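You operate a simulated robot arm through the tools that you are given. There is no shell and no other tool. Be economical: measure what you need, move in short steps, check, and stop when the job is done.

Carry out the task below with a simulated two-armed robot. There is one attempt and no reset: what you move stays moved.

TASK
Pick up the thick rod with one hand, pass it to the other hand and put it on the top shelf of the roller rack. Take the silver roller on the top of the workbench and put it away on the second shelf from the bottom of the narrow grey rack. Put the chain piece marked "27" from the left second shelf from the bottom of the long grey rack on the right top shelf of the long grey rack and the chain piece labelled "25" on the top shelf of the sack rack of the sack rack. Put the square reflector from the right second shelf from the bottom of the long grey rack on the left third shelf from the top of the long grey rack. Take the suction cup from the right second shelf from the bottom of the long grey rack and leave it on the right third shelf from the top of the long grey rack. Do these in any order.

The check looks at the end state, three seconds after you hand in, the way a careful person would. Anything else that was tipped, shoved, dropped, spilled or broken makes it a failure.

THE ROBOT
Two 7-joint arms with two-finger parallel grippers on one trunk, on a base that drives. Base frame: it is fixed to the floor where the robot stands at the start and does not move with it; the origin is under the middle of the robot, x ahead of it, y to its left, z up. Lengths are in mm, angles in rad, forces in N, time in s.
The left shoulder is at the start at [70, 163, 1195], the right one opposite. With the tool pointing down near the work surface each hand reaches from about 100 to 800 mm from the robot's upright axis, wherever it stands, measured 20 degrees to its own side. Places, roughly: chain piece [-2000, 4250, 500]; left third shelf of the long grey rack [-2000, 4400, 900]; right third shelf of the long grey rack [-2000, 5600, 900]; right top shelf of the long grey rack [-2000, 5600, 1600]; second shelf of the narrow grey rack [5200, 0, 500]; silver roller (5x29x5 cm) [-2100, 2800, 900]; square reflector (6x3x9 cm) [-2000, 5100, 600]; suction cup (4x4x4 cm) [-1800, 6000, 600]; thick rod [500, 250, 1000]; top shelf of the roller rack (100x15 cm) [-240, -2480, 1160]; top shelf of the sack rack of the sack rack [-2100, 8100, 1500]. Payload 3.43 kg a hand.
Tool frame (each hand has its own): the origin (TCP) lies between the finger pads and is the grasp point; the fingertips stand 34 mm ahead of it; z points along the fingers, y is the line along which they close. Largest opening 128 mm; finger width 24, thickness 12; the body of the gripper, 48 by 130 mm, starts 96 mm behind the TCP.
Orientation is that of the tool frame in the base frame, as a unit quaternion [x, y, z, w]. With the fingers straight down and closing along the base's y, the tool's x points along the base's -x, its y along +y and its z along -z.

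THE INTERFACE
- The arms move only by the tool drive_tool. It takes "left_steps", "right_steps" or both (then of equal length, played together; a hand with none holds still); each is one flat list of numbers, 7 for each row, row after row: the shift along the base's x, y, z in mm, then the turn, a rotation vector about the base's x, y, z in rad, then the finger opening in mm, from 0 to 128. In form: [x, y, z, rx, ry, rz, claw, x, y, z, rx, ry, rz, claw, ...]. A call has 1 to 20 rows; each row shifts and turns the commanded pose from where the row before left it. Rows are played at 5 a second. More than 50 mm and 0.15 rad between two rows, or a gripper value outside its range, and nothing of the call is played. A pose out of reach is approached as far as the arm can. The call stops where the force on the tool passes 40 N (or 10 N more than at its start, if that is more) or the arm is blocked; 0.2 s more then pass. The fingers move at their own pace (about 153 mm/s each) and stop on an object; they squeeze with about 22 N. The grip force told is the motor's: it shows also when the fingers shut on nothing. Time passes only in rows, and 0.2 s behind the last, so rows that do not move let the fingers close. It gives the time, the measured TCP pose, the force on the tool (base axes), the opening and the grip force at its end, in the units of the frame above (readings bear some noise), with the torque about the TCP (base axes, N m) and any sound that the robot's microphone picked up.
- Cameras (640 x 400 px; columns grow to the right, rows downward): "scene" is now at [135.5, 37.2, 1435.7]; the picture's right is [0.40, -0.92, 0.00], its down [-0.42, -0.18, -0.89] and it looks along [0.81, 0.35, -0.46] (base axes); focal length 255 px, centre (320, 200). "left" rides on the left gripper at [76, 11, -160] in its tool frame; the picture's right is [-0.15, 0.99, 0.00], its down [-0.88, -0.13, -0.46] and it looks along [-0.45, -0.07, 0.89] (tool axes); focal length 234 px, centre (320, 200). "right" rides on the right gripper at [76, -11, -160] in its tool frame; the picture's right is [0.15, 0.99, 0.00], its down [-0.88, 0.13, -0.46] and it looks along [-0.45, 0.07, 0.89] (tool axes); focal length 234 px, centre (320, 200). There is no depth. A picture from a camera that has moved, and an enlarged one, comes with that camera's place and axes in the base frame and with its lens.
- camera(camera): a new picture of that camera. The clock stands still meanwhile.
- raise_lower(by): slides the trunk up (or, below 0, down) by that many mm; the arms and the scene camera ride with it, the base frame stays. It gives what a move gives, with no picture.
- drive_base(legs): drives the robot by 1 to 6 legs, each [ahead, left, turn to the left] in mm, mm and rad, along the robot's own axes; the way and the turn of a leg run together, so that a leg with both is an arc; at most 1500 mm and 3.142 rad a leg. The arms and the cameras ride along, it lands a little off, and it stops where it bumps. It gives what a move gives.
- aim_head(pan, tilt): turns the head with the scene camera to pan (to the left, within 1.501 rad either way) and tilt (down, from -0.506 to 1.204), counted from straight ahead of the robot. It gives what a move gives.
- zoom(camera, box): a new picture of the part [left, top, right, bottom] of that camera's present view, enlarged. The clock stands still meanwhile.
- close_job(): hands the job in; it is judged then, once.

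Work in short steps. Places have to be worked out from the pictures, the camera data and where the tool is seen: move nearer, look again, correct. Check each grasp and each placing, and mend what went wrong. You have 196 turns and 192 pictures in all, those below and enlarged ones among them. Open the grippers and draw the arms clear of the work before you hand the job in, unless the task says otherwise.

The tools are called after ">>>" as a command line: name --argument value ..., lists and objects as JSON in quotes. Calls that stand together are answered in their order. drive_tool: Moves the arms, as the interface text tells. Its arguments: {"type":"object","properties":{"left_steps":{"type":"array","items":{"type":"number"}},"right_steps":{"type":"array","items":{"type":"number"}}},"required":[]} The other tools are called the same way: raise_lower (by) slides the trunk up or down; drive_base (legs) drives the base; aim_head (pan, tilt) turns the head that bears the scene camera; camera (camera) takes a picture; zoom (camera, box) takes an enlarged picture of a part of a camera's view; close_job () hands the job in.

At the start:

```text
time_s: 0.0
left_position: [513.7, 427.6, 1311.8]
left_ee_rot: [-0.001, 1.0, 0.0, 0.0]
left_contact_force: [0.0, -0.2, -0.4]
left_ft_torque: [0.02, -0.02, -0.01]
left_grip_width: 127.8
left_gripper_force: 0.1
right_position: [600.1, -21.9, 1239.4]
right_ee_rot: [0.001, 1.0, 0.0, 0.0]
right_contact_force: [-0.2, 0.2, 0.1]
right_ft_torque: [0.0, -0.01, 0.02]
right_grip_width: 127.9
right_gripper_force: 0.0
trunk travel left (down, up): [-675.0, 265.0]
robot x, y, heading: [-1.2, 0.4, 0.0]
head pan, tilt: [0.41, 0.478]
```

scene: 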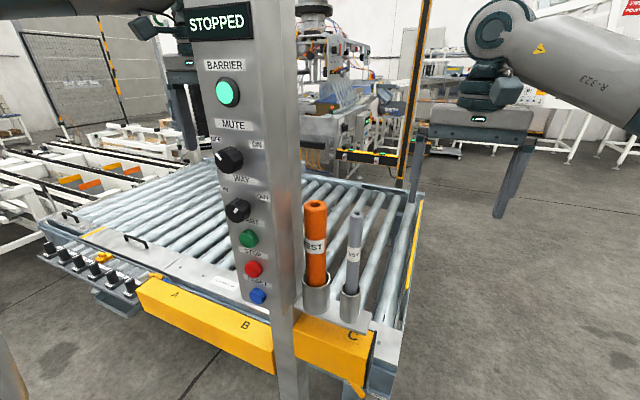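
right: 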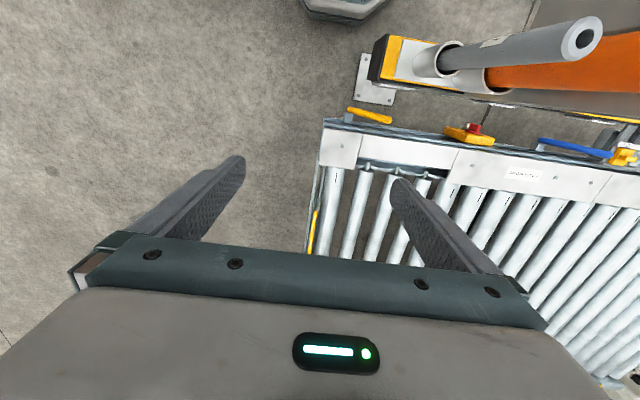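
left: 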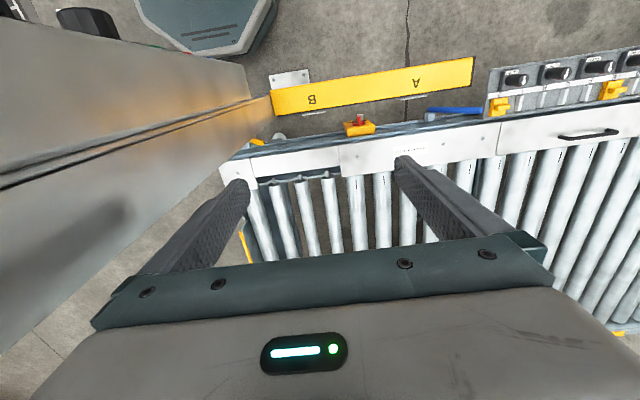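

The orange (thick) rod stands in a cup at about [478, 192], with its top near z 1230; the thin grey one is at y≈121. I raise the trunk so the right hand clears the rod tops.

>>> raise_lower --by 140

```text
time_s: 1.7
left_position: [512.8, 427.5, 1452.1]
left_ee_rot: [-0.001, 1.0, -0.001, 0.0]
left_contact_force: [0.2, -0.1, 0.1]
left_ft_torque: [0.0, 0.01, -0.02]
left_grip_width: 127.9
left_gripper_force: 0.1
right_position: [601.3, -21.3, 1379.0]
right_ee_rot: [0.0, 1.0, 0.0, 0.0]
right_contact_force: [-0.4, -0.5, 0.3]
right_ft_torque: [-0.01, 0.0, -0.07]
right_grip_width: 127.7
right_gripper_force: 0.1
trunk travel left (down, up): [-815.0, 125.0]
robot x, y, heading: [1.1, 2.2, 0.001]
head pan, tilt: [0.41, 0.478]
```

Now I turn the right hand 90° about the vertical so that its fingers close along x, and draw it back a little.

>>> drive_tool --right_steps '[-10, 5, 0, 0, 0, 0.1428, 128, -10, 5, 0, 0, 0, 0.1428, 128, -10, 5, 0, 0, 0, 0.1428, 128, -10, 5, 0, 0, 0, 0.1428, 128, -10, 5, 0, 0, 0, 0.1428, 128, -10, 5, 0, 0, 0, 0.1428, 128, -10, 5, 0, 0, 0, 0.1428, 128, -10, 5, 0, 0, 0, 0.1428, 128, -10, 5, 0, 0, 0, 0.1428, 128, -10, 5, 0, 0, 0, 0.1428, 128, -10, 5, 0, 0, 0, 0.1428, 128]'

>>> camera --camera "right"

>>> camera --camera "scene"

```text
time_s: 4.1
left_position: [512.1, 429.2, 1452.0]
left_ee_rot: [0.0, 1.0, 0.001, 0.0]
left_contact_force: [0.3, 0.1, 0.5]
left_ft_torque: [0.05, 0.0, 0.02]
left_grip_width: 128.1
left_gripper_force: 0.1
right_position: [473.6, 35.0, 1375.7]
right_ee_rot: [-0.706, 0.708, 0.0, 0.001]
right_contact_force: [-0.6, 0.4, -0.2]
right_ft_torque: [-0.02, 0.01, 0.0]
right_grip_width: 127.8
right_gripper_force: 0.1
right hand out of reach, approached as far as the arm can: row 11
trunk travel left (down, up): [-815.0, 125.0]
robot x, y, heading: [-1.0, -2.2, -0.002]
head pan, tilt: [0.41, 0.478]
```

```text
188 pictures are left
camera right: at [483.0, -41.3, 1534.6], right [-0.99, -0.14, 0.0], down [-0.13, 0.88, 0.46], along [-0.06, 0.45, -0.89], focal length 234 px, centre (320, 200)
```

right: 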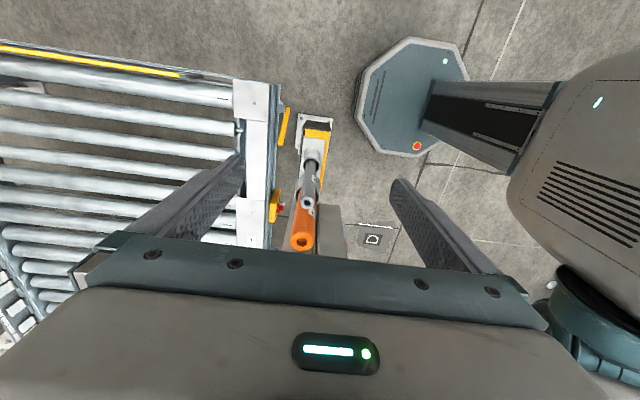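

```text
187 pictures are left
camera scene: at [134.8, 37.7, 1575.7], right [0.4, -0.92, 0.0], down [-0.42, -0.18, -0.89], along [0.81, 0.35, -0.46], focal length 255 px, centre (320, 200)
```

scene: 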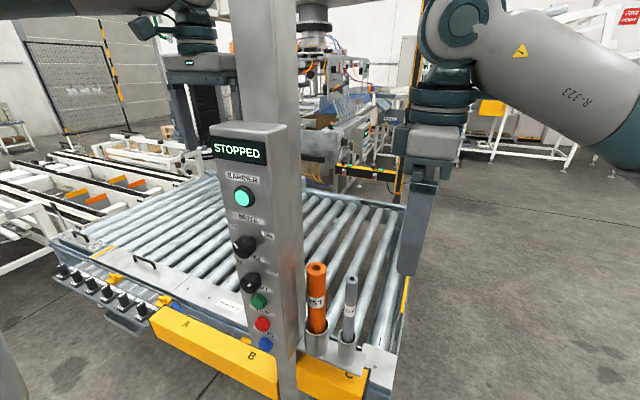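

Triangulated from both views, the orange rod's top centre is at about [480, 191, 1228]. The panel side is near y≈250, so there is room. I move over the rod with the tips still above it.

>>> drive_tool --right_steps '[2, 38, 0, 0, 0, 0, 128, 2, 38, 0, 0, 0, 0, 128, 2, 38, 0, 0, 0, 0, 128, 1, 37, 0, 0, 0, 0, 128]'

>>> camera --camera "right"

>>> camera --camera "scene"

```text
time_s: 5.1
left_position: [514.2, 424.2, 1451.6]
left_ee_rot: [0.0, 1.0, 0.0, 0.0]
left_contact_force: [0.3, 0.8, -0.6]
left_ft_torque: [-0.03, 0.01, 0.0]
left_grip_width: 127.9
left_gripper_force: 0.0
right_position: [460.0, 176.9, 1369.7]
right_ee_rot: [-0.706, 0.708, -0.002, -0.002]
right_contact_force: [-4.3, -10.3, 0.1]
right_ft_torque: [1.48, -0.47, 0.36]
right_grip_width: 127.9
right_gripper_force: 0.1
right hand out of reach, approached as far as the arm can: row 2, 3, 4
trunk travel left (down, up): [-815.0, 125.0]
robot x, y, heading: [-3.3, 0.0, 0.001]
head pan, tilt: [0.41, 0.478]
stopped in row 4 (right hand): the force on the tool passed its limit at 62 N (the readings are from after the stop); the commanded pose is now the measured one
```

```text
186 pictures are left
camera right: at [469.9, 101.6, 1528.8], right [-0.99, -0.14, 0.0], down [-0.13, 0.88, 0.45], along [-0.06, 0.45, -0.89], focal length 234 px, centre (320, 200)
```

right: 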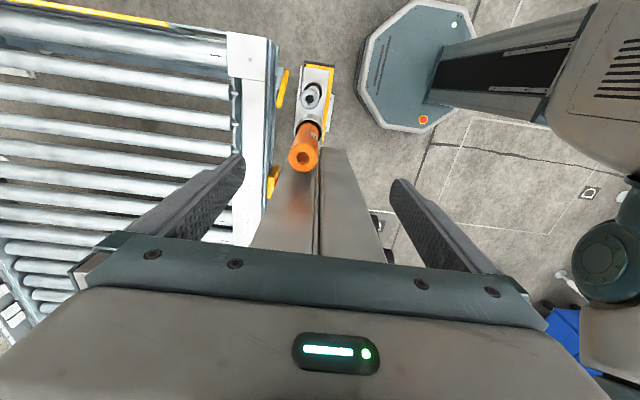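

```text
185 pictures are left
camera scene: at [135.1, 35.8, 1575.7], right [0.4, -0.92, 0.0], down [-0.42, -0.18, -0.89], along [0.81, 0.35, -0.46], focal length 255 px, centre (320, 200)
```

scene: 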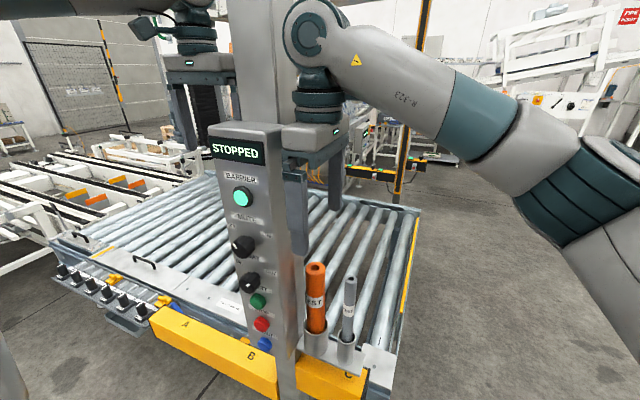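

The wrist touched the control panel: its side is at about y≈230, too near for a vertical wrist. I back off and tilt the hand by 0.44 rad so that the wrist leans away from the panel.

>>> drive_tool --right_steps '[5, -35, 0, 0, 0, 0, 128, 5, -35, 0, 0, 0, 0, 128, 5, 0, 0, 0.145, 0, 0, 128, 0, 0, 0, 0.145, 0, 0, 128, 0, 0, 0, 0.145, 0, 0, 128, 0, 0, 0, 0, 0, 0, 128]'

>>> camera --camera "right"

```text
time_s: 6.5
left_position: [512.6, 428.4, 1452.1]
left_ee_rot: [-0.001, 1.0, -0.001, 0.0]
left_contact_force: [-0.8, 0.9, -0.2]
left_ft_torque: [-0.02, 0.0, 0.0]
left_grip_width: 128.1
left_gripper_force: 0.0
right_position: [475.6, 108.3, 1369.2]
right_ee_rot: [-0.689, 0.693, 0.151, 0.151]
right_contact_force: [-0.1, -0.2, -0.4]
right_ft_torque: [-0.02, 0.01, 0.02]
right_grip_width: 128.0
right_gripper_force: 0.0
trunk travel left (down, up): [-815.0, 125.0]
robot x, y, heading: [-3.8, 0.5, 0.001]
head pan, tilt: [0.41, 0.478]
```

```text
184 pictures are left
camera right: at [485.5, -26.5, 1481.4], right [-0.99, -0.13, -0.06], down [-0.13, 0.61, 0.78], along [-0.06, 0.78, -0.62], focal length 234 px, centre (320, 200)
```

right: 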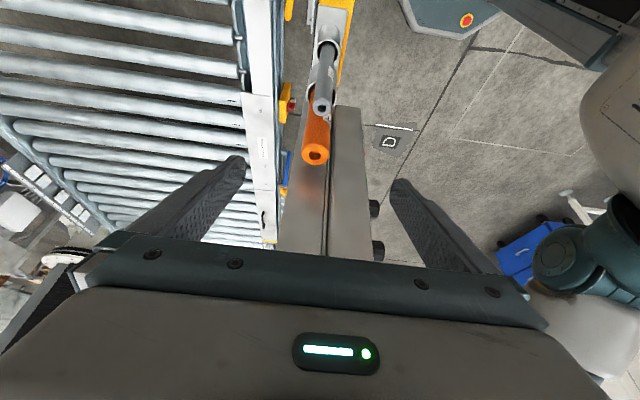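

Clear now. The rod is at [480, 192]. I move over it with the tilted hand and descend astride of it to z≈1190.

>>> drive_tool --right_steps '[2, 39, 0, 0, 0, 0, 128, 2, 39, 0, 0, 0, 0, 128, 0, 0, -45, 0, 0, 0, 128, 0, 0, -45, 0, 0, 0, 128, 0, 0, -45, 0, 0, 0, 128, 0, 0, -45, 0, 0, 0, 128, 0, 0, 0, 0, 0, 0, 128]'

>>> camera --camera "right"

>>> camera --camera "scene"

```text
time_s: 8.1
left_position: [512.8, 424.9, 1452.1]
left_ee_rot: [0.0, 1.0, -0.001, 0.0]
left_contact_force: [-0.4, 0.2, 0.0]
left_ft_torque: [0.01, -0.02, -0.02]
left_grip_width: 128.1
left_gripper_force: 0.1
right_position: [476.2, 189.1, 1189.2]
right_ee_rot: [-0.688, 0.693, 0.151, 0.152]
right_contact_force: [0.4, -0.2, 0.8]
right_ft_torque: [-0.01, -0.01, -0.02]
right_grip_width: 128.1
right_gripper_force: 0.0
trunk travel left (down, up): [-815.0, 125.0]
robot x, y, heading: [-1.1, 1.9, -0.004]
head pan, tilt: [0.41, 0.478]
```

```text
183 pictures are left
camera right: at [486.9, 53.3, 1302.0], right [-0.99, -0.13, -0.06], down [-0.13, 0.61, 0.78], along [-0.06, 0.78, -0.62], focal length 234 px, centre (320, 200)
```

right: 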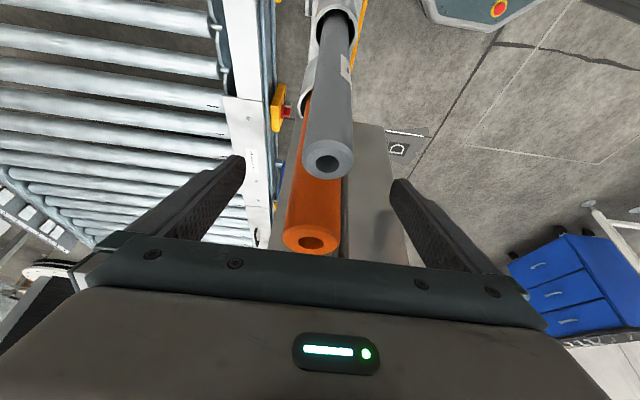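

```text
182 pictures are left
camera scene: at [135.3, 36.5, 1575.7], right [0.4, -0.92, 0.0], down [-0.42, -0.18, -0.89], along [0.81, 0.35, -0.46], focal length 255 px, centre (320, 200)
```

scene: 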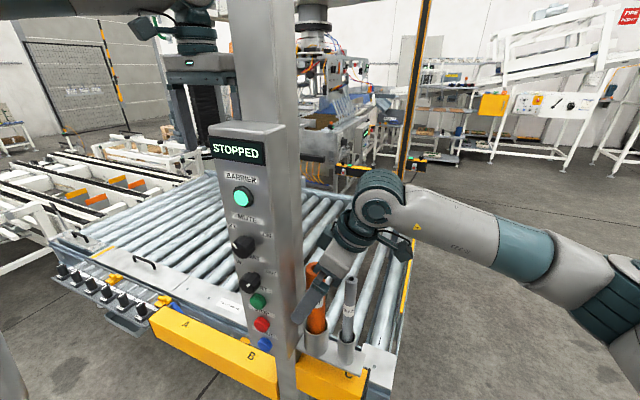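

The rod stands between the fingers, about 4 mm off centre. I close on it.

>>> drive_tool --right_steps '[4, 0, 0, 0, 0, 0, 80, 0, 0, 0, 0, 0, 0, 20, 0, 0, 0, 0, 0, 0, 20, 0, 0, 0, 0, 0, 0, 20]'

```text
time_s: 9.1
left_position: [513.0, 426.5, 1451.8]
left_ee_rot: [0.0, 1.0, -0.001, 0.0]
left_contact_force: [0.2, 0.0, -0.1]
left_ft_torque: [-0.01, -0.01, 0.0]
left_grip_width: 128.0
left_gripper_force: 0.0
right_position: [481.9, 188.9, 1189.2]
right_ee_rot: [-0.689, 0.693, 0.151, 0.151]
right_contact_force: [-0.8, -0.3, -0.2]
right_ft_torque: [0.02, 0.01, 0.02]
right_grip_width: 39.6
right_gripper_force: 22.6
trunk travel left (down, up): [-815.0, 125.0]
robot x, y, heading: [-1.8, 2.7, -0.0]
head pan, tilt: [0.41, 0.478]
```

The rod is gripped at 39.6 mm. I lift it straight up 130 mm and look.

>>> drive_tool --right_steps '[0, 0, 26, 0, 0, 0, 20, 0, 0, 26, 0, 0, 0, 20, 0, 0, 26, 0, 0, 0, 20, 0, 0, 26, 0, 0, 0, 20, 0, 0, 26, 0, 0, 0, 20]'

>>> camera --camera "scene"

```text
time_s: 10.3
left_position: [512.9, 427.7, 1452.4]
left_ee_rot: [-0.001, 1.0, 0.001, 0.001]
left_contact_force: [0.2, -0.1, 0.5]
left_ft_torque: [-0.03, -0.03, -0.01]
left_grip_width: 128.2
left_gripper_force: 0.1
right_position: [484.9, 185.6, 1319.1]
right_ee_rot: [-0.689, 0.692, 0.152, 0.151]
right_contact_force: [-0.6, -0.1, -2.4]
right_ft_torque: [-0.01, 0.01, 0.0]
right_grip_width: 39.5
right_gripper_force: 21.8
trunk travel left (down, up): [-815.0, 125.0]
robot x, y, heading: [-4.4, -0.9, 0.003]
head pan, tilt: [0.41, 0.478]
```

```text
181 pictures are left
camera scene: at [135.1, 37.4, 1575.6], right [0.4, -0.92, 0.0], down [-0.42, -0.18, -0.89], along [0.81, 0.35, -0.46], focal length 255 px, centre (320, 200)
```

scene: 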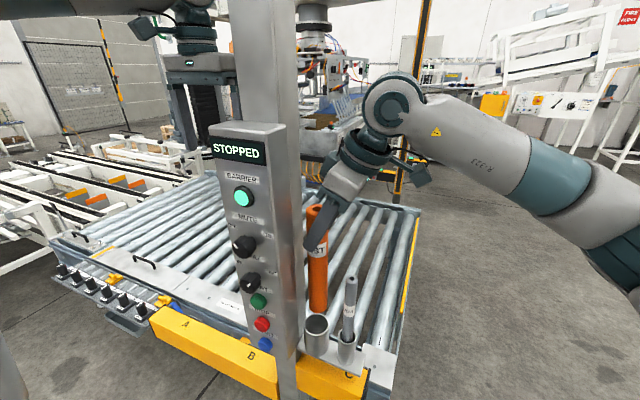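

The rod's bottom is about z 1101, clear of the cup (≈1046). I shift 10 mm away from the panel and drive straight back to open space.

>>> drive_tool --right_steps '[-5, -10, 5, 0, 0, 0, 20, -40, 0, 0, 0, 0, 0, 20, -40, 0, 0, 0, 0, 0, 20]'

>>> drive_base --legs '[[-550, 0, 0]]'

>>> camera --camera "scene"

```text
time_s: 11.1
left_position: [511.5, 428.4, 1452.4]
left_ee_rot: [0.0, 1.0, -0.001, 0.001]
left_contact_force: [0.1, -0.8, 0.1]
left_ft_torque: [-0.03, 0.0, 0.0]
left_grip_width: 127.9
left_gripper_force: 0.1
right_position: [397.6, 177.8, 1325.4]
right_ee_rot: [-0.689, 0.692, 0.151, 0.152]
right_contact_force: [-0.4, 0.6, -1.8]
right_ft_torque: [0.0, 0.01, -0.01]
right_grip_width: 39.5
right_gripper_force: 21.8
trunk travel left (down, up): [-815.0, 125.0]
robot x, y, heading: [0.3, 3.1, -0.002]
head pan, tilt: [0.41, 0.478]
```

```text
time_s: 14.3
left_position: [-33.6, 425.4, 1450.7]
left_ee_rot: [0.004, 1.0, 0.0, -0.002]
left_contact_force: [0.3, -0.2, 0.1]
left_ft_torque: [0.01, 0.03, 0.0]
left_grip_width: 128.1
left_gripper_force: 0.1
right_position: [-150.2, 175.7, 1323.3]
right_ee_rot: [-0.686, 0.696, 0.151, 0.151]
right_contact_force: [-0.2, 0.2, -1.4]
right_ft_torque: [0.02, -0.07, 0.0]
right_grip_width: 39.2
right_gripper_force: 22.0
trunk travel left (down, up): [-815.0, 125.0]
robot x, y, heading: [-551.0, 4.0, -0.012]
head pan, tilt: [0.41, 0.478]
```

```text
180 pictures are left
camera scene: at [-414.3, 38.7, 1575.5], right [0.39, -0.92, 0.0], down [-0.43, -0.18, -0.89], along [0.82, 0.35, -0.46], focal length 255 px, centre (320, 200)
```

scene: 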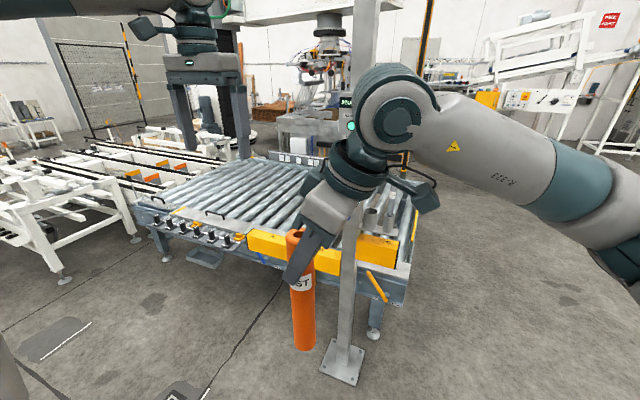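

The rod is held well and we're clear. Now I turn the right hand about x so the rod comes horizontal, pointing left, and turn the left hand 90° so that it can take the rod from above.

>>> drive_tool --right_steps '[4, -16, -8, 0.1428, 0, 0, 20, 4, -16, -8, 0.1428, 0, 0, 20, 4, -16, -8, 0.1428, 0, 0, 20, 4, -16, -8, 0.1428, 0, 0, 20, 4, -16, -8, 0.1428, 0, 0, 20, 4, -16, -8, 0.1428, 0, 0, 20, 4, -16, -8, 0.1428, 0, 0, 20, 4, -16, -8, 0.1428, 0, 0, 20, 4, -16, -8, 0.1428, 0, 0, 20, 4, -16, -8, 0.1428, 0, 0, 20, 4, -16, -8, 0.1428, 0, 0, 20]' --left_steps '[-6, -8, 0, 0, 0, -0.1428, 128, -6, -8, 0, 0, 0, -0.1428, 128, -6, -8, 0, 0, 0, -0.1428, 128, -6, -8, 0, 0, 0, -0.1428, 128, -6, -8, 0, 0, 0, -0.1428, 128, -6, -8, 0, 0, 0, -0.1428, 128, -6, -8, 0, 0, 0, -0.1428, 128, -6, -8, 0, 0, 0, -0.1428, 128, -6, -8, 0, 0, 0, -0.1428, 128, -6, -8, 0, 0, 0, -0.1428, 128, -6, -8, 0, 0, 0, -0.1428, 128]'

>>> aim_head --pan 0.1 --tilt 0.4

>>> camera --camera "scene"

>>> camera --camera "left"

```text
time_s: 16.7
left_position: [-102.0, 336.9, 1451.9]
left_ee_rot: [0.71, 0.704, 0.0, 0.0]
left_contact_force: [-0.5, -0.7, 0.2]
left_ft_torque: [-0.04, 0.02, 0.0]
left_grip_width: 128.2
left_gripper_force: 0.1
right_position: [-107.2, -0.5, 1236.4]
right_ee_rot: [-0.378, 0.383, 0.6, 0.592]
right_contact_force: [0.9, -0.4, -2.2]
right_ft_torque: [-0.19, -0.02, 0.01]
right_grip_width: 39.4
right_gripper_force: 21.6
trunk travel left (down, up): [-815.0, 125.0]
robot x, y, heading: [-552.3, 3.8, -0.008]
head pan, tilt: [0.41, 0.478]
```

```text
time_s: 17.5
left_position: [-101.9, 338.3, 1450.4]
left_ee_rot: [0.709, 0.705, 0.0, 0.0]
left_contact_force: [0.2, 0.8, 0.6]
left_ft_torque: [0.01, 0.01, 0.01]
left_grip_width: 128.2
left_gripper_force: 0.1
right_position: [-107.0, 0.5, 1236.0]
right_ee_rot: [-0.378, 0.385, 0.598, 0.593]
right_contact_force: [0.4, 0.4, -2.4]
right_ft_torque: [-0.17, -0.01, -0.03]
right_grip_width: 39.7
right_gripper_force: 21.8
trunk travel left (down, up): [-815.0, 125.0]
robot x, y, heading: [-553.2, 1.5, -0.007]
head pan, tilt: [0.099, 0.4]
```

```text
179 pictures are left
camera scene: at [-407.7, 11.4, 1582.9], right [0.09, -1.0, 0.0], down [-0.39, -0.04, -0.92], along [0.92, 0.08, -0.39], focal length 255 px, centre (320, 200)
```

scene: 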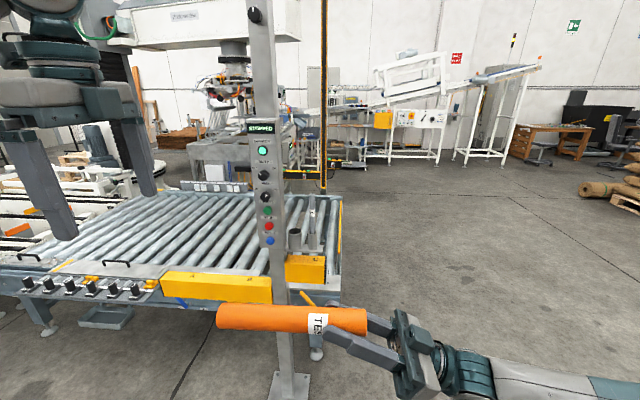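

```text
178 pictures are left
camera left: at [-89.0, 414.0, 1610.4], right [0.99, -0.15, 0.0], down [-0.14, -0.88, 0.46], along [-0.07, -0.45, -0.89], focal length 234 px, centre (320, 200)
```

left: 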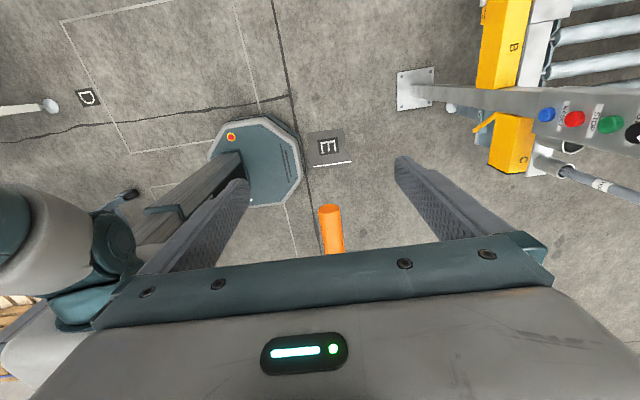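

The rod is horizontal at x≈-107, from y≈-38 to 208, z≈1243. I bring the left hand over y≈100 and lower it astride the rod.

>>> drive_tool --left_steps '[-1, -47.6, 0, 0, 0, 0, 128, -1, -47.6, 0, 0, 0, 0, 128, -1, -47.6, 0, 0, 0, 0, 128, -1, -47.6, 0, 0, 0, 0, 128, -1, -47.6, 0, 0, 0, 0, 128, 0, 0, -41, 0, 0, 0, 128, 0, 0, -41, 0, 0, 0, 128, 0, 0, -41, 0, 0, 0, 128, 0, 0, -41, 0, 0, 0, 128, 0, 0, -41, 0, 0, 0, 128]'

>>> camera --camera "scene"

>>> camera --camera "left"

```text
time_s: 19.7
left_position: [-99.3, 145.3, 1246.7]
left_ee_rot: [0.709, 0.705, -0.002, -0.001]
left_contact_force: [0.3, 0.5, -0.4]
left_ft_torque: [0.01, 0.03, 0.01]
left_grip_width: 128.0
left_gripper_force: 0.0
left hand out of reach, approached as far as the arm can: row 5
right_position: [-103.6, -0.1, 1235.9]
right_ee_rot: [-0.377, 0.386, 0.598, 0.592]
right_contact_force: [0.2, 0.3, -2.1]
right_ft_torque: [-0.2, -0.01, -0.02]
right_grip_width: 39.4
right_gripper_force: 22.0
trunk travel left (down, up): [-815.0, 125.0]
robot x, y, heading: [-548.4, 2.6, -0.011]
head pan, tilt: [0.099, 0.4]
```

```text
177 pictures are left
camera scene: at [-404.8, 11.3, 1582.7], right [0.09, -1.0, 0.0], down [-0.39, -0.04, -0.92], along [0.92, 0.08, -0.39], focal length 255 px, centre (320, 200)
```

scene: 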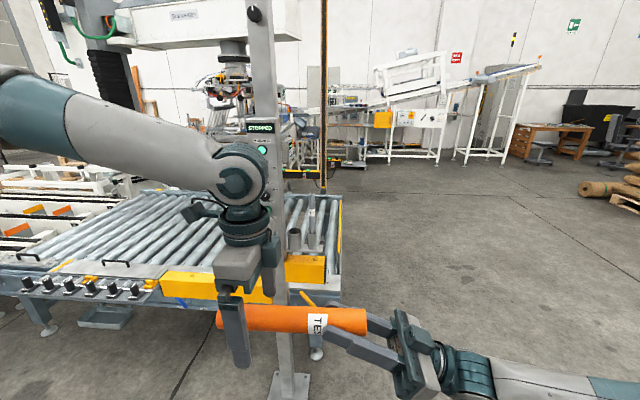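

```text
176 pictures are left
camera left: at [-85.6, 220.7, 1405.7], right [0.99, -0.15, 0.0], down [-0.13, -0.88, 0.46], along [-0.07, -0.45, -0.89], focal length 234 px, centre (320, 200)
```

left: 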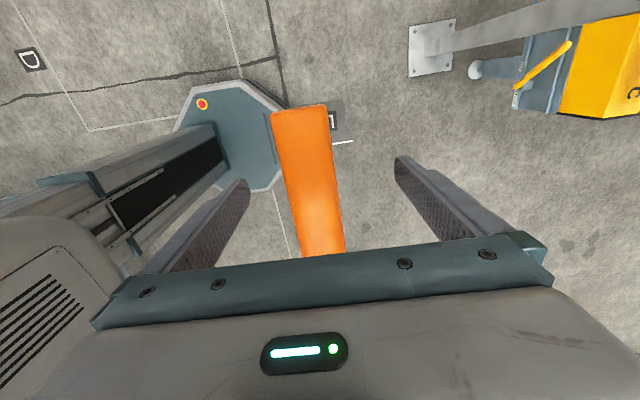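

The left hand straddles the rod but 40 mm short in y (clipped while high). I shift it to y≈102 and then close.

>>> drive_tool --left_steps '[-2, -21, -2, 0, 0, 0, 128, -2, -21, -2, 0, 0, 0, 128, 0, 0, 0, 0, 0, 0, 80, 0, 0, 0, 0, 0, 0, 20, 0, 0, 0, 0, 0, 0, 20, 0, 0, 0, 0, 0, 0, 20]'

>>> camera --camera "scene"

```text
time_s: 21.1
left_position: [-105.5, 110.6, 1244.6]
left_ee_rot: [0.709, 0.705, 0.0, 0.0]
left_contact_force: [-12.7, -1.4, 0.4]
left_ft_torque: [0.0, 0.08, -0.32]
left_grip_width: 39.3
left_gripper_force: 21.8
left hand out of reach, approached as far as the arm can: row 2
right_position: [-105.5, -0.1, 1236.5]
right_ee_rot: [-0.379, 0.385, 0.598, 0.593]
right_contact_force: [13.3, 2.3, -1.3]
right_ft_torque: [-0.06, 0.03, -1.1]
right_grip_width: 40.0
right_gripper_force: 21.8
trunk travel left (down, up): [-815.0, 125.0]
robot x, y, heading: [-551.4, 5.2, -0.005]
head pan, tilt: [0.099, 0.4]
```

```text
175 pictures are left
camera scene: at [-408.6, 11.1, 1583.0], right [0.09, -1.0, 0.0], down [-0.39, -0.04, -0.92], along [0.92, 0.08, -0.39], focal length 255 px, centre (320, 200)
```

scene: 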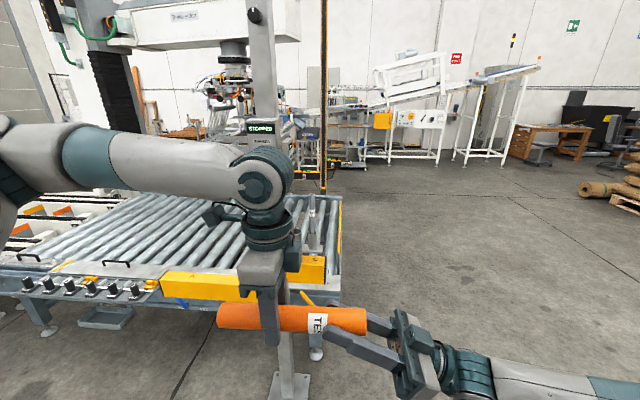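

Both hands grip (39–40 mm). I open the right hand and withdraw it along its own axis.

>>> drive_tool --right_steps '[0, 0, 0, 0, 0, 0, 70, 0, 0, 0, 0, 0, 0, 110, 0, 0, 0, 0, 0, 0, 110, 0, -36, -16, 0, 0, 0, 110, 0, -36, -16, 0, 0, 0, 110, 0, -36, -16, 0, 0, 0, 110, 0, -36, -16, 0, 0, 0, 110]'

>>> camera --camera "scene"

```text
time_s: 22.7
left_position: [-106.0, 109.6, 1246.5]
left_ee_rot: [0.708, 0.706, 0.0, 0.0]
left_contact_force: [0.7, -0.2, 0.4]
left_ft_torque: [0.08, -0.03, 0.09]
left_grip_width: 38.7
left_gripper_force: 22.3
right_position: [-106.2, -145.3, 1169.2]
right_ee_rot: [-0.379, 0.385, 0.598, 0.592]
right_contact_force: [-0.1, -0.6, 0.9]
right_ft_torque: [0.01, 0.01, 0.04]
right_grip_width: 110.2
right_gripper_force: 0.1
trunk travel left (down, up): [-815.0, 125.0]
robot x, y, heading: [-549.4, 3.9, -0.008]
head pan, tilt: [0.099, 0.4]
```

```text
174 pictures are left
camera scene: at [-408.3, 9.4, 1583.0], right [0.09, -1.0, 0.0], down [-0.39, -0.03, -0.92], along [0.92, 0.08, -0.39], focal length 255 px, centre (320, 200)
```

scene: 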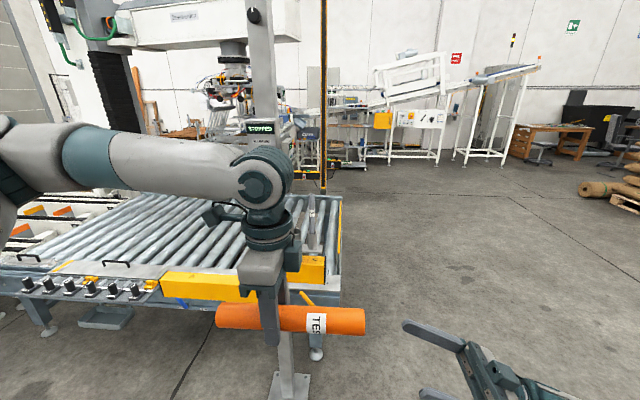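

The handover is done. Next I look to the right, toward the roller rack.

>>> aim_head --pan -1.2 --tilt 0.3

>>> camera --camera "scene"

```text
time_s: 24.2
left_position: [-104.0, 111.5, 1243.6]
left_ee_rot: [0.709, 0.705, 0.0, 0.0]
left_contact_force: [0.4, -0.7, -0.4]
left_ft_torque: [0.02, 0.01, 0.05]
left_grip_width: 38.8
left_gripper_force: 21.5
right_position: [-104.8, -142.3, 1169.3]
right_ee_rot: [-0.377, 0.385, 0.598, 0.593]
right_contact_force: [-0.5, 0.7, 0.6]
right_ft_torque: [-0.02, 0.01, 0.01]
right_grip_width: 110.2
right_gripper_force: 0.0
trunk travel left (down, up): [-815.0, 125.0]
robot x, y, heading: [-553.4, 1.3, -0.013]
head pan, tilt: [-1.201, 0.3]
```

```text
173 pictures are left
camera scene: at [-466.7, -84.5, 1592.2], right [-0.94, -0.35, 0.0], down [-0.11, 0.28, -0.96], along [0.34, -0.89, -0.3], focal length 255 px, centre (320, 200)
```

scene: 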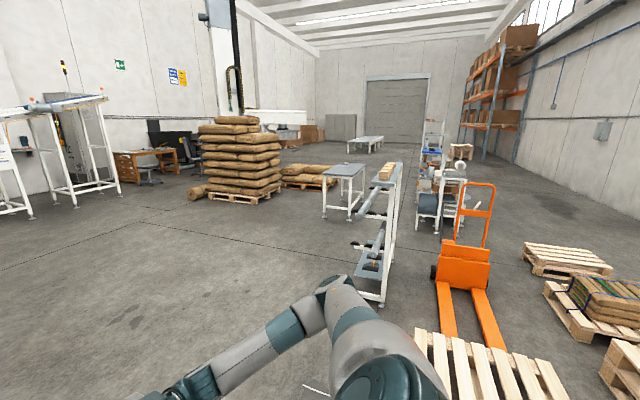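

The roller rack is at about column 385; I zoom in on it.

>>> zoom --camera "scene" --box '[310, 140, 450, 310]'

```text
2.35 times, centred on (380, 225) of scene
camera zoom: at [-466.7, -84.5, 1592.2], right [-0.94, -0.35, 0.0], down [-0.11, 0.28, -0.96], along [0.34, -0.89, -0.3], focal length 600 px, centre (179, 141)
```

zoom: 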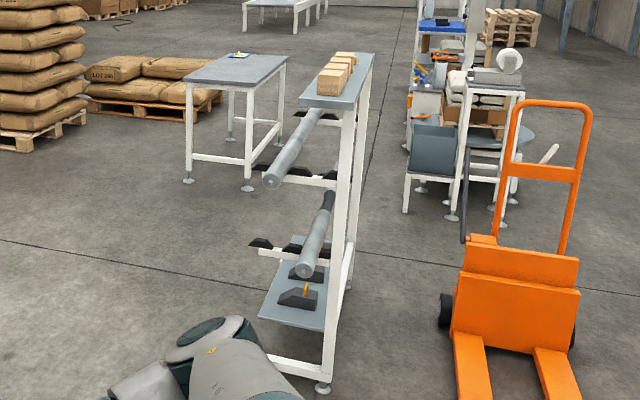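

The rack's top shelf runs along y (x≈-330…-165, y≈-1980…-2980). Wooden blocks occupy its near half and the far half is free, so I'll approach from its +x side, facing -x. First I fold the right hand back to point down.

>>> drive_tool --right_steps '[-8, -10, 6, -0.143, 0, 0, 100, -8, -10, 6, -0.143, 0, 0, 100, -8, -10, 6, -0.143, 0, 0, 100, -8, -10, 6, -0.143, 0, 0, 100, -8, -10, 6, -0.143, 0, 0, 100, -8, -10, 6, -0.143, 0, 0, 100, -8, -10, 6, -0.143, 0, 0, 100, -8, -10, 6, -0.143, 0, 0, 100, -8, -10, 6, -0.143, 0, 0, 100, -8, -10, 6, -0.143, 0, 0, 100, -8, -10, 6, -0.143, 0, 0, 100, -8, -10, 6, -0.143, 0, 0, 100, -8, -10, 6, -0.143, 0, 0, 100, -8, -10, 6, -0.143, 0, 0, 100]'

>>> aim_head --pan 0 --tilt 0.45

>>> drive_base --legs '[[0, 0, -1.571], [1000, 0, 0], [0, 1100, 0], [0, 0, -1.571]]'

>>> camera --camera "scene"

```text
time_s: 27.2
left_position: [-105.1, 113.5, 1246.0]
left_ee_rot: [0.709, 0.705, 0.0, 0.002]
left_contact_force: [0.2, 1.1, -0.6]
left_ft_torque: [-0.02, -0.03, 0.0]
left_grip_width: 39.4
left_gripper_force: 22.3
right_position: [-214.4, -23.9, 1210.4]
right_ee_rot: [-0.704, 0.711, -0.002, 0.001]
right_contact_force: [-0.4, -0.2, -1.2]
right_ft_torque: [-0.05, -0.01, 0.0]
right_grip_width: 99.7
right_gripper_force: 0.0
right hand out of reach, approached as far as the arm can: row 4, 5, 6, 7, 8, 9, 10, 11, 12, 13, 14
trunk travel left (down, up): [-815.0, 125.0]
robot x, y, heading: [-549.7, 4.5, -0.011]
head pan, tilt: [-1.201, 0.3]
```

```text
time_s: 28.6
left_position: [-104.5, 111.6, 1244.2]
left_ee_rot: [0.709, 0.705, -0.001, 0.0]
left_contact_force: [-0.1, 1.0, -0.3]
left_ft_torque: [0.03, -0.03, 0.05]
left_grip_width: 39.3
left_gripper_force: 22.0
right_position: [-212.9, -28.2, 1209.3]
right_ee_rot: [-0.704, 0.711, 0.0, 0.002]
right_contact_force: [1.0, 0.0, 0.4]
right_ft_torque: [-0.02, 0.0, 0.04]
right_grip_width: 100.1
right_gripper_force: 0.0
trunk travel left (down, up): [-815.0, 125.0]
robot x, y, heading: [-551.7, -0.5, -0.011]
head pan, tilt: [0.0, 0.45]
```

```text
time_s: 36.6
left_position: [-472.0, -1294.8, 1246.1]
left_ee_rot: [1.0, -0.011, -0.001, 0.001]
left_contact_force: [-0.6, -0.2, 0.2]
left_ft_torque: [-0.04, 0.0, 0.0]
left_grip_width: 39.1
left_gripper_force: 22.0
right_position: [-609.3, -1184.0, 1211.1]
right_ee_rot: [0.013, 1.0, -0.003, 0.001]
right_contact_force: [0.0, 0.0, 0.1]
right_ft_torque: [-0.05, 0.01, -0.01]
right_grip_width: 100.2
right_gripper_force: 0.0
trunk travel left (down, up): [-815.0, 125.0]
robot x, y, heading: [-572.8, -849.2, -1.601]
head pan, tilt: [0.0, 0.45]
stopped in leg 2: the robot was blocked; the commanded pose is now the measured one
```

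```text
171 pictures are left
camera scene: at [-575.1, -987.5, 1578.8], right [-1.0, 0.02, 0.0], down [0.01, 0.43, -0.9], along [-0.02, -0.9, -0.43], focal length 255 px, centre (320, 200)
```

scene: 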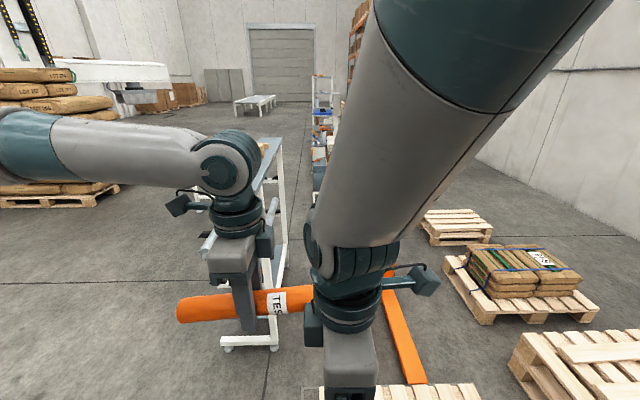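

The drive stopped at y≈-849; something blocked it. I look down in front of the base.

>>> aim_head --pan 0.3 --tilt 1.1

>>> camera --camera "scene"

>>> camera --camera "right"

```text
time_s: 37.7
left_position: [-470.4, -1299.3, 1246.8]
left_ee_rot: [1.0, -0.012, -0.001, 0.001]
left_contact_force: [0.3, -0.3, -1.0]
left_ft_torque: [-0.03, -0.02, -0.03]
left_grip_width: 39.2
left_gripper_force: 22.2
right_position: [-607.8, -1188.0, 1210.9]
right_ee_rot: [0.013, 1.0, -0.002, 0.001]
right_contact_force: [-0.1, -0.5, 0.2]
right_ft_torque: [-0.02, 0.01, 0.04]
right_grip_width: 100.4
right_gripper_force: 0.1
trunk travel left (down, up): [-815.0, 125.0]
robot x, y, heading: [-575.5, -851.9, -1.598]
head pan, tilt: [0.3, 1.1]
```

```text
170 pictures are left
camera scene: at [-555.2, -960.6, 1526.3], right [-0.96, -0.27, 0.0], down [-0.24, 0.86, -0.46], along [0.12, -0.44, -0.89], focal length 255 px, centre (320, 200)
```

scene: 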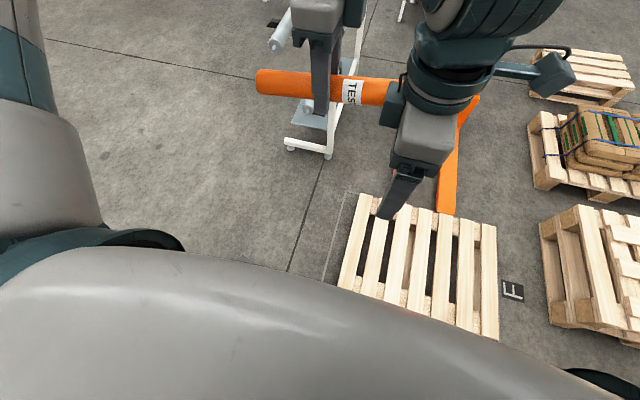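

```text
169 pictures are left
camera right: at [-684.9, -1196.8, 1369.9], right [-0.12, 0.99, 0.0], down [0.88, 0.11, 0.46], along [0.45, 0.05, -0.89], focal length 234 px, centre (320, 200)
```

right: 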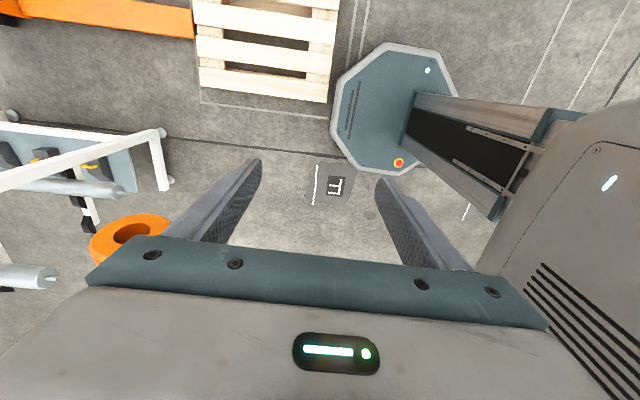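

The base touched the near corner of an empty pallet; the pallet still lies within its floor markings. I back off, sidestep to +x, turn to face -x and slide along toward the rack.

>>> aim_head --pan 0 --tilt 0.6

>>> drive_base --legs '[[-150, 0, 0], [0, 1150, 0], [0, 0, -1.54], [0, 1500, 0]]'

>>> camera --camera "scene"

```text
time_s: 38.6
left_position: [-470.4, -1301.3, 1245.3]
left_ee_rot: [1.0, -0.011, -0.001, 0.0]
left_contact_force: [1.5, -0.3, 0.2]
left_ft_torque: [0.04, 0.02, 0.01]
left_grip_width: 39.1
left_gripper_force: 21.6
right_position: [-608.6, -1189.5, 1210.6]
right_ee_rot: [0.013, 1.0, -0.002, 0.001]
right_contact_force: [-0.3, 0.2, -0.9]
right_ft_torque: [-0.03, 0.01, 0.0]
right_grip_width: 100.0
right_gripper_force: 0.2
trunk travel left (down, up): [-815.0, 125.0]
robot x, y, heading: [-573.3, -847.4, -1.591]
head pan, tilt: [0.0, 0.6]
```

```text
time_s: 56.0
left_position: [143.6, -2274.8, 1245.6]
left_ee_rot: [-0.699, 0.715, 0.0, -0.001]
left_contact_force: [-0.1, 0.8, -1.5]
left_ft_torque: [-0.05, -0.03, -0.01]
left_grip_width: 38.9
left_gripper_force: 22.4
right_position: [254.8, -2138.8, 1211.6]
right_ee_rot: [0.717, 0.697, -0.001, 0.0]
right_contact_force: [0.0, 1.4, -0.4]
right_ft_torque: [-0.01, 0.0, -0.01]
right_grip_width: 100.0
right_gripper_force: 0.1
trunk travel left (down, up): [-815.0, 125.0]
robot x, y, heading: [594.1, -2175.1, 3.113]
head pan, tilt: [0.0, 0.6]
```

```text
168 pictures are left
camera scene: at [454.7, -2169.3, 1564.7], right [0.03, 1.0, 0.0], down [0.56, -0.01, -0.82], along [-0.82, 0.02, -0.57], focal length 255 px, centre (320, 200)
```

scene: 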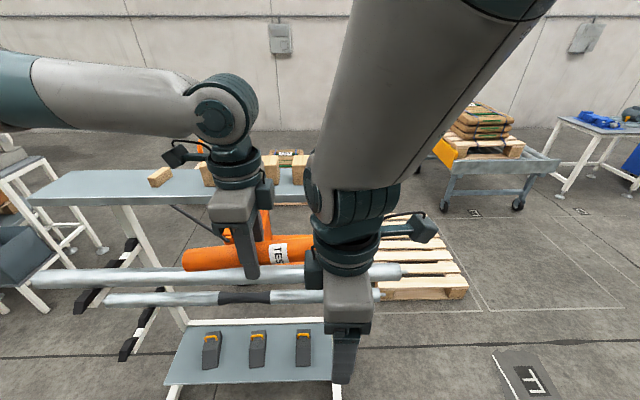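

The far end of the shelf, y≈-2730…-3020, is free beside the last block. I align the heading, move to put the hand at y≈-2890 and come closer.

>>> drive_base --legs '[[0, 0, 0.029], [0, 602, 0], [170, 0, 0]]'

>>> aim_head --pan 0.3 --tilt 0.6

>>> camera --camera "scene"

>>> camera --camera "left"

```text
time_s: 60.8
left_position: [-20.8, -2865.6, 1246.9]
left_ee_rot: [-0.706, 0.709, 0.002, -0.001]
left_contact_force: [-0.4, 0.6, -3.0]
left_ft_torque: [0.03, 0.01, -0.03]
left_grip_width: 39.1
left_gripper_force: 22.1
right_position: [87.6, -2726.2, 1211.4]
right_ee_rot: [0.71, 0.704, -0.002, 0.0]
right_contact_force: [0.2, 0.3, 0.4]
right_ft_torque: [-0.02, 0.07, 0.04]
right_grip_width: 100.1
right_gripper_force: 0.1
trunk travel left (down, up): [-815.0, 125.0]
robot x, y, heading: [425.3, -2751.4, 3.134]
head pan, tilt: [0.0, 0.6]
```

```text
time_s: 61.6
left_position: [-24.6, -2864.5, 1244.1]
left_ee_rot: [-0.705, 0.709, 0.001, 0.001]
left_contact_force: [0.0, 0.2, -3.2]
left_ft_torque: [0.04, -0.03, 0.03]
left_grip_width: 38.9
left_gripper_force: 22.1
right_position: [82.9, -2726.0, 1211.3]
right_ee_rot: [0.711, 0.704, -0.001, 0.0]
right_contact_force: [0.4, 0.6, -0.6]
right_ft_torque: [0.0, 0.02, 0.03]
right_grip_width: 100.1
right_gripper_force: 0.1
trunk travel left (down, up): [-815.0, 125.0]
robot x, y, heading: [422.6, -2753.7, 3.134]
head pan, tilt: [0.3, 0.6]
```

```text
167 pictures are left
camera scene: at [287.6, -2779.8, 1564.5], right [-0.29, 0.96, 0.0], down [0.54, 0.16, -0.82], along [-0.79, -0.24, -0.57], focal length 255 px, centre (320, 200)
```

scene: 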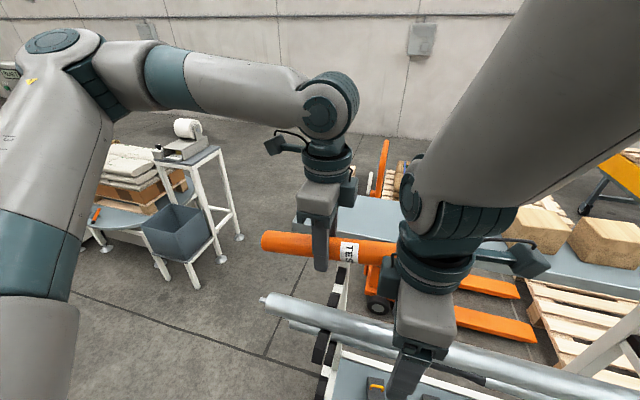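

```text
166 pictures are left
camera left: at [-36.3, -2939.5, 1404.2], right [-0.99, 0.15, 0.0], down [0.14, 0.88, 0.46], along [0.07, 0.45, -0.89], focal length 234 px, centre (320, 200)
```

left: 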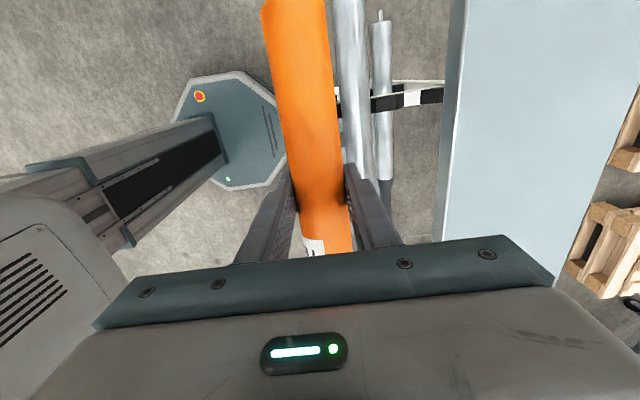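

Shelf edge at x≈-185, end at y≈-3005; block's edge near -2730. I extend the left hand to x≈-262, y≈-2873, still above the shelf.

>>> drive_tool --left_steps '[-40, -2, 0, 0, 0, 0, 20, -40, -2, 0, 0, 0, 0, 20, -40, -2, 0, 0, 0, 0, 20, -40, -2, 0, 0, 0, 0, 20, -40, 0, 0, 0, 0, 0, 20, -40, 0, 0, 0, 0, 0, 20]'

>>> camera --camera "left"

>>> camera --camera "scene"

```text
time_s: 63.0
left_position: [-216.1, -2941.6, 1251.3]
left_ee_rot: [-0.706, 0.708, 0.003, 0.001]
left_contact_force: [0.1, -0.1, -2.2]
left_ft_torque: [0.01, 0.03, 0.03]
left_grip_width: 39.0
left_gripper_force: 22.1
left hand out of reach, approached as far as the arm can: row 2, 3, 4, 5, 6
right_position: [83.7, -2725.9, 1209.3]
right_ee_rot: [0.71, 0.704, -0.001, 0.0]
right_contact_force: [0.8, -0.4, -0.4]
right_ft_torque: [-0.02, 0.0, 0.0]
right_grip_width: 99.9
right_gripper_force: 0.0
trunk travel left (down, up): [-815.0, 125.0]
robot x, y, heading: [423.3, -2758.7, 3.133]
head pan, tilt: [0.3, 0.6]
```

```text
165 pictures are left
camera left: at [-226.9, -3017.0, 1409.4], right [-0.99, 0.15, 0.0], down [0.14, 0.88, 0.46], along [0.07, 0.45, -0.89], focal length 234 px, centre (320, 200)
```

left: 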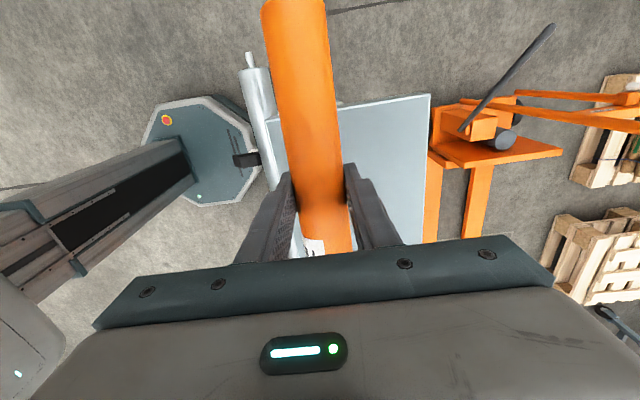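

```text
164 pictures are left
camera scene: at [288.7, -2780.4, 1564.7], right [-0.29, 0.96, 0.0], down [0.54, 0.16, -0.82], along [-0.79, -0.24, -0.57], focal length 255 px, centre (320, 200)
```

scene: 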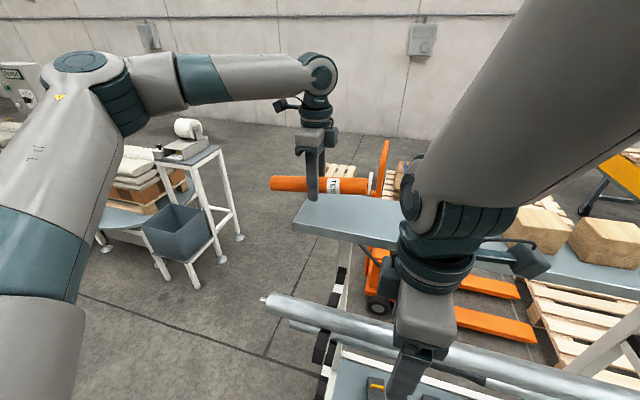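

The arm's reach ended at x≈-216. Consistent re-measuring puts the shelf surface near z 1160, front edge x≈-165, end y≈-2982, block edge ≈-2690. I drive 130 mm closer.

>>> drive_base --legs '[[60, 0, 0], [70, 0, 0]]'

>>> camera --camera "left"

```text
time_s: 64.7
left_position: [-335.8, -2943.7, 1247.6]
left_ee_rot: [-0.707, 0.707, 0.002, 0.004]
left_contact_force: [-0.6, -1.0, -3.3]
left_ft_torque: [0.06, -0.07, -0.01]
left_grip_width: 38.7
left_gripper_force: 22.1
right_position: [-35.9, -2728.2, 1209.8]
right_ee_rot: [0.71, 0.704, 0.001, 0.001]
right_contact_force: [-0.6, -0.6, -0.2]
right_ft_torque: [0.08, -0.08, 0.01]
right_grip_width: 100.0
right_gripper_force: 0.0
trunk travel left (down, up): [-815.0, 125.0]
robot x, y, heading: [306.8, -2749.2, 3.136]
head pan, tilt: [0.3, 0.6]
stopped in leg 2: the robot was blocked; the commanded pose is now the measured one
```

```text
163 pictures are left
camera left: at [-347.1, -3020.7, 1405.8], right [-0.99, 0.15, 0.0], down [0.13, 0.88, 0.46], along [0.07, 0.46, -0.89], focal length 234 px, centre (320, 200)
```

left: 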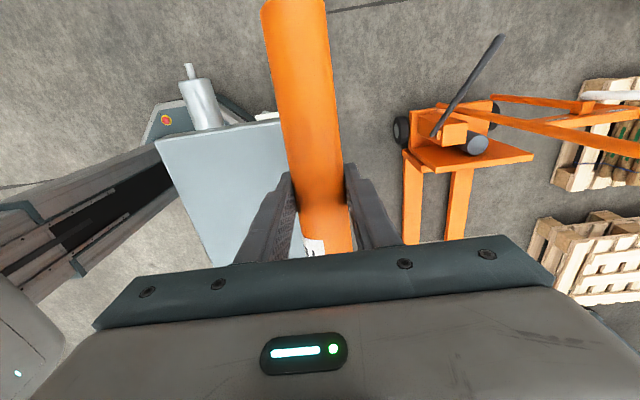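

I touched something at the bottom (rack hook), so I back off 25 mm and move the hand to x≈-248, y≈-2850.

>>> drive_base --legs '[[-25, 0, 0]]'

>>> drive_tool --left_steps '[21, 31, 0, 0, 0, 0, 20, 21, 31, 0, 0, 0, 0, 20, 21, 31, 0, 0, 0, 0, 20, 0, 0, 0, 0, 0, 0, 20]'

>>> camera --camera "scene"

>>> camera --camera "right"

```text
time_s: 65.5
left_position: [-317.0, -2939.7, 1246.1]
left_ee_rot: [-0.706, 0.708, -0.001, 0.003]
left_contact_force: [-0.1, -0.2, -2.6]
left_ft_torque: [0.01, -0.14, 0.0]
left_grip_width: 39.4
left_gripper_force: 21.6
right_position: [-16.9, -2723.8, 1208.6]
right_ee_rot: [0.71, 0.704, 0.001, 0.003]
right_contact_force: [-1.7, -0.2, -0.7]
right_ft_torque: [0.0, -0.14, -0.02]
right_grip_width: 100.0
right_gripper_force: 0.0
trunk travel left (down, up): [-815.0, 125.0]
robot x, y, heading: [330.7, -2755.1, 3.132]
head pan, tilt: [0.3, 0.6]
```

```text
time_s: 66.5
left_position: [-223.1, -2887.2, 1248.3]
left_ee_rot: [-0.706, 0.708, 0.004, 0.0]
left_contact_force: [-0.1, -0.1, -1.1]
left_ft_torque: [-0.01, 0.01, 0.0]
left_grip_width: 39.1
left_gripper_force: 22.0
left hand out of reach, approached as far as the arm can: row 1, 2, 3
right_position: [-6.2, -2723.3, 1210.0]
right_ee_rot: [0.709, 0.705, -0.002, -0.001]
right_contact_force: [-0.9, -0.4, 0.0]
right_ft_torque: [0.0, 0.0, -0.01]
right_grip_width: 99.8
right_gripper_force: 0.0
trunk travel left (down, up): [-815.0, 125.0]
robot x, y, heading: [328.9, -2750.2, 3.134]
head pan, tilt: [0.3, 0.6]
```

```text
162 pictures are left
camera scene: at [198.3, -2777.8, 1564.9], right [-0.29, 0.96, 0.0], down [0.54, 0.16, -0.83], along [-0.79, -0.24, -0.56], focal length 255 px, centre (320, 200)
```

scene: 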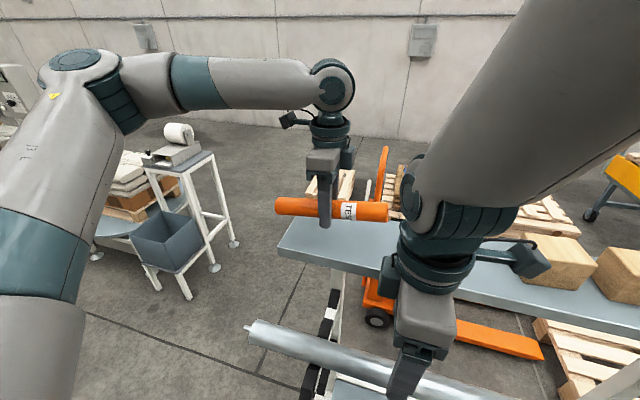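

```text
161 pictures are left
camera right: at [-17.7, -2648.0, 1370.0], right [0.99, 0.14, 0.0], down [0.13, -0.88, 0.46], along [0.06, -0.45, -0.89], focal length 234 px, centre (320, 200)
```

right: 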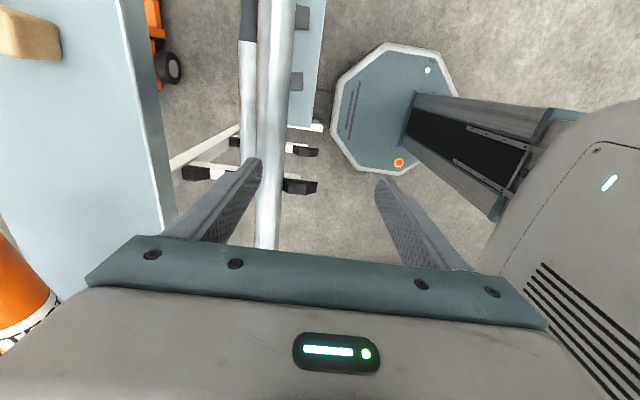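

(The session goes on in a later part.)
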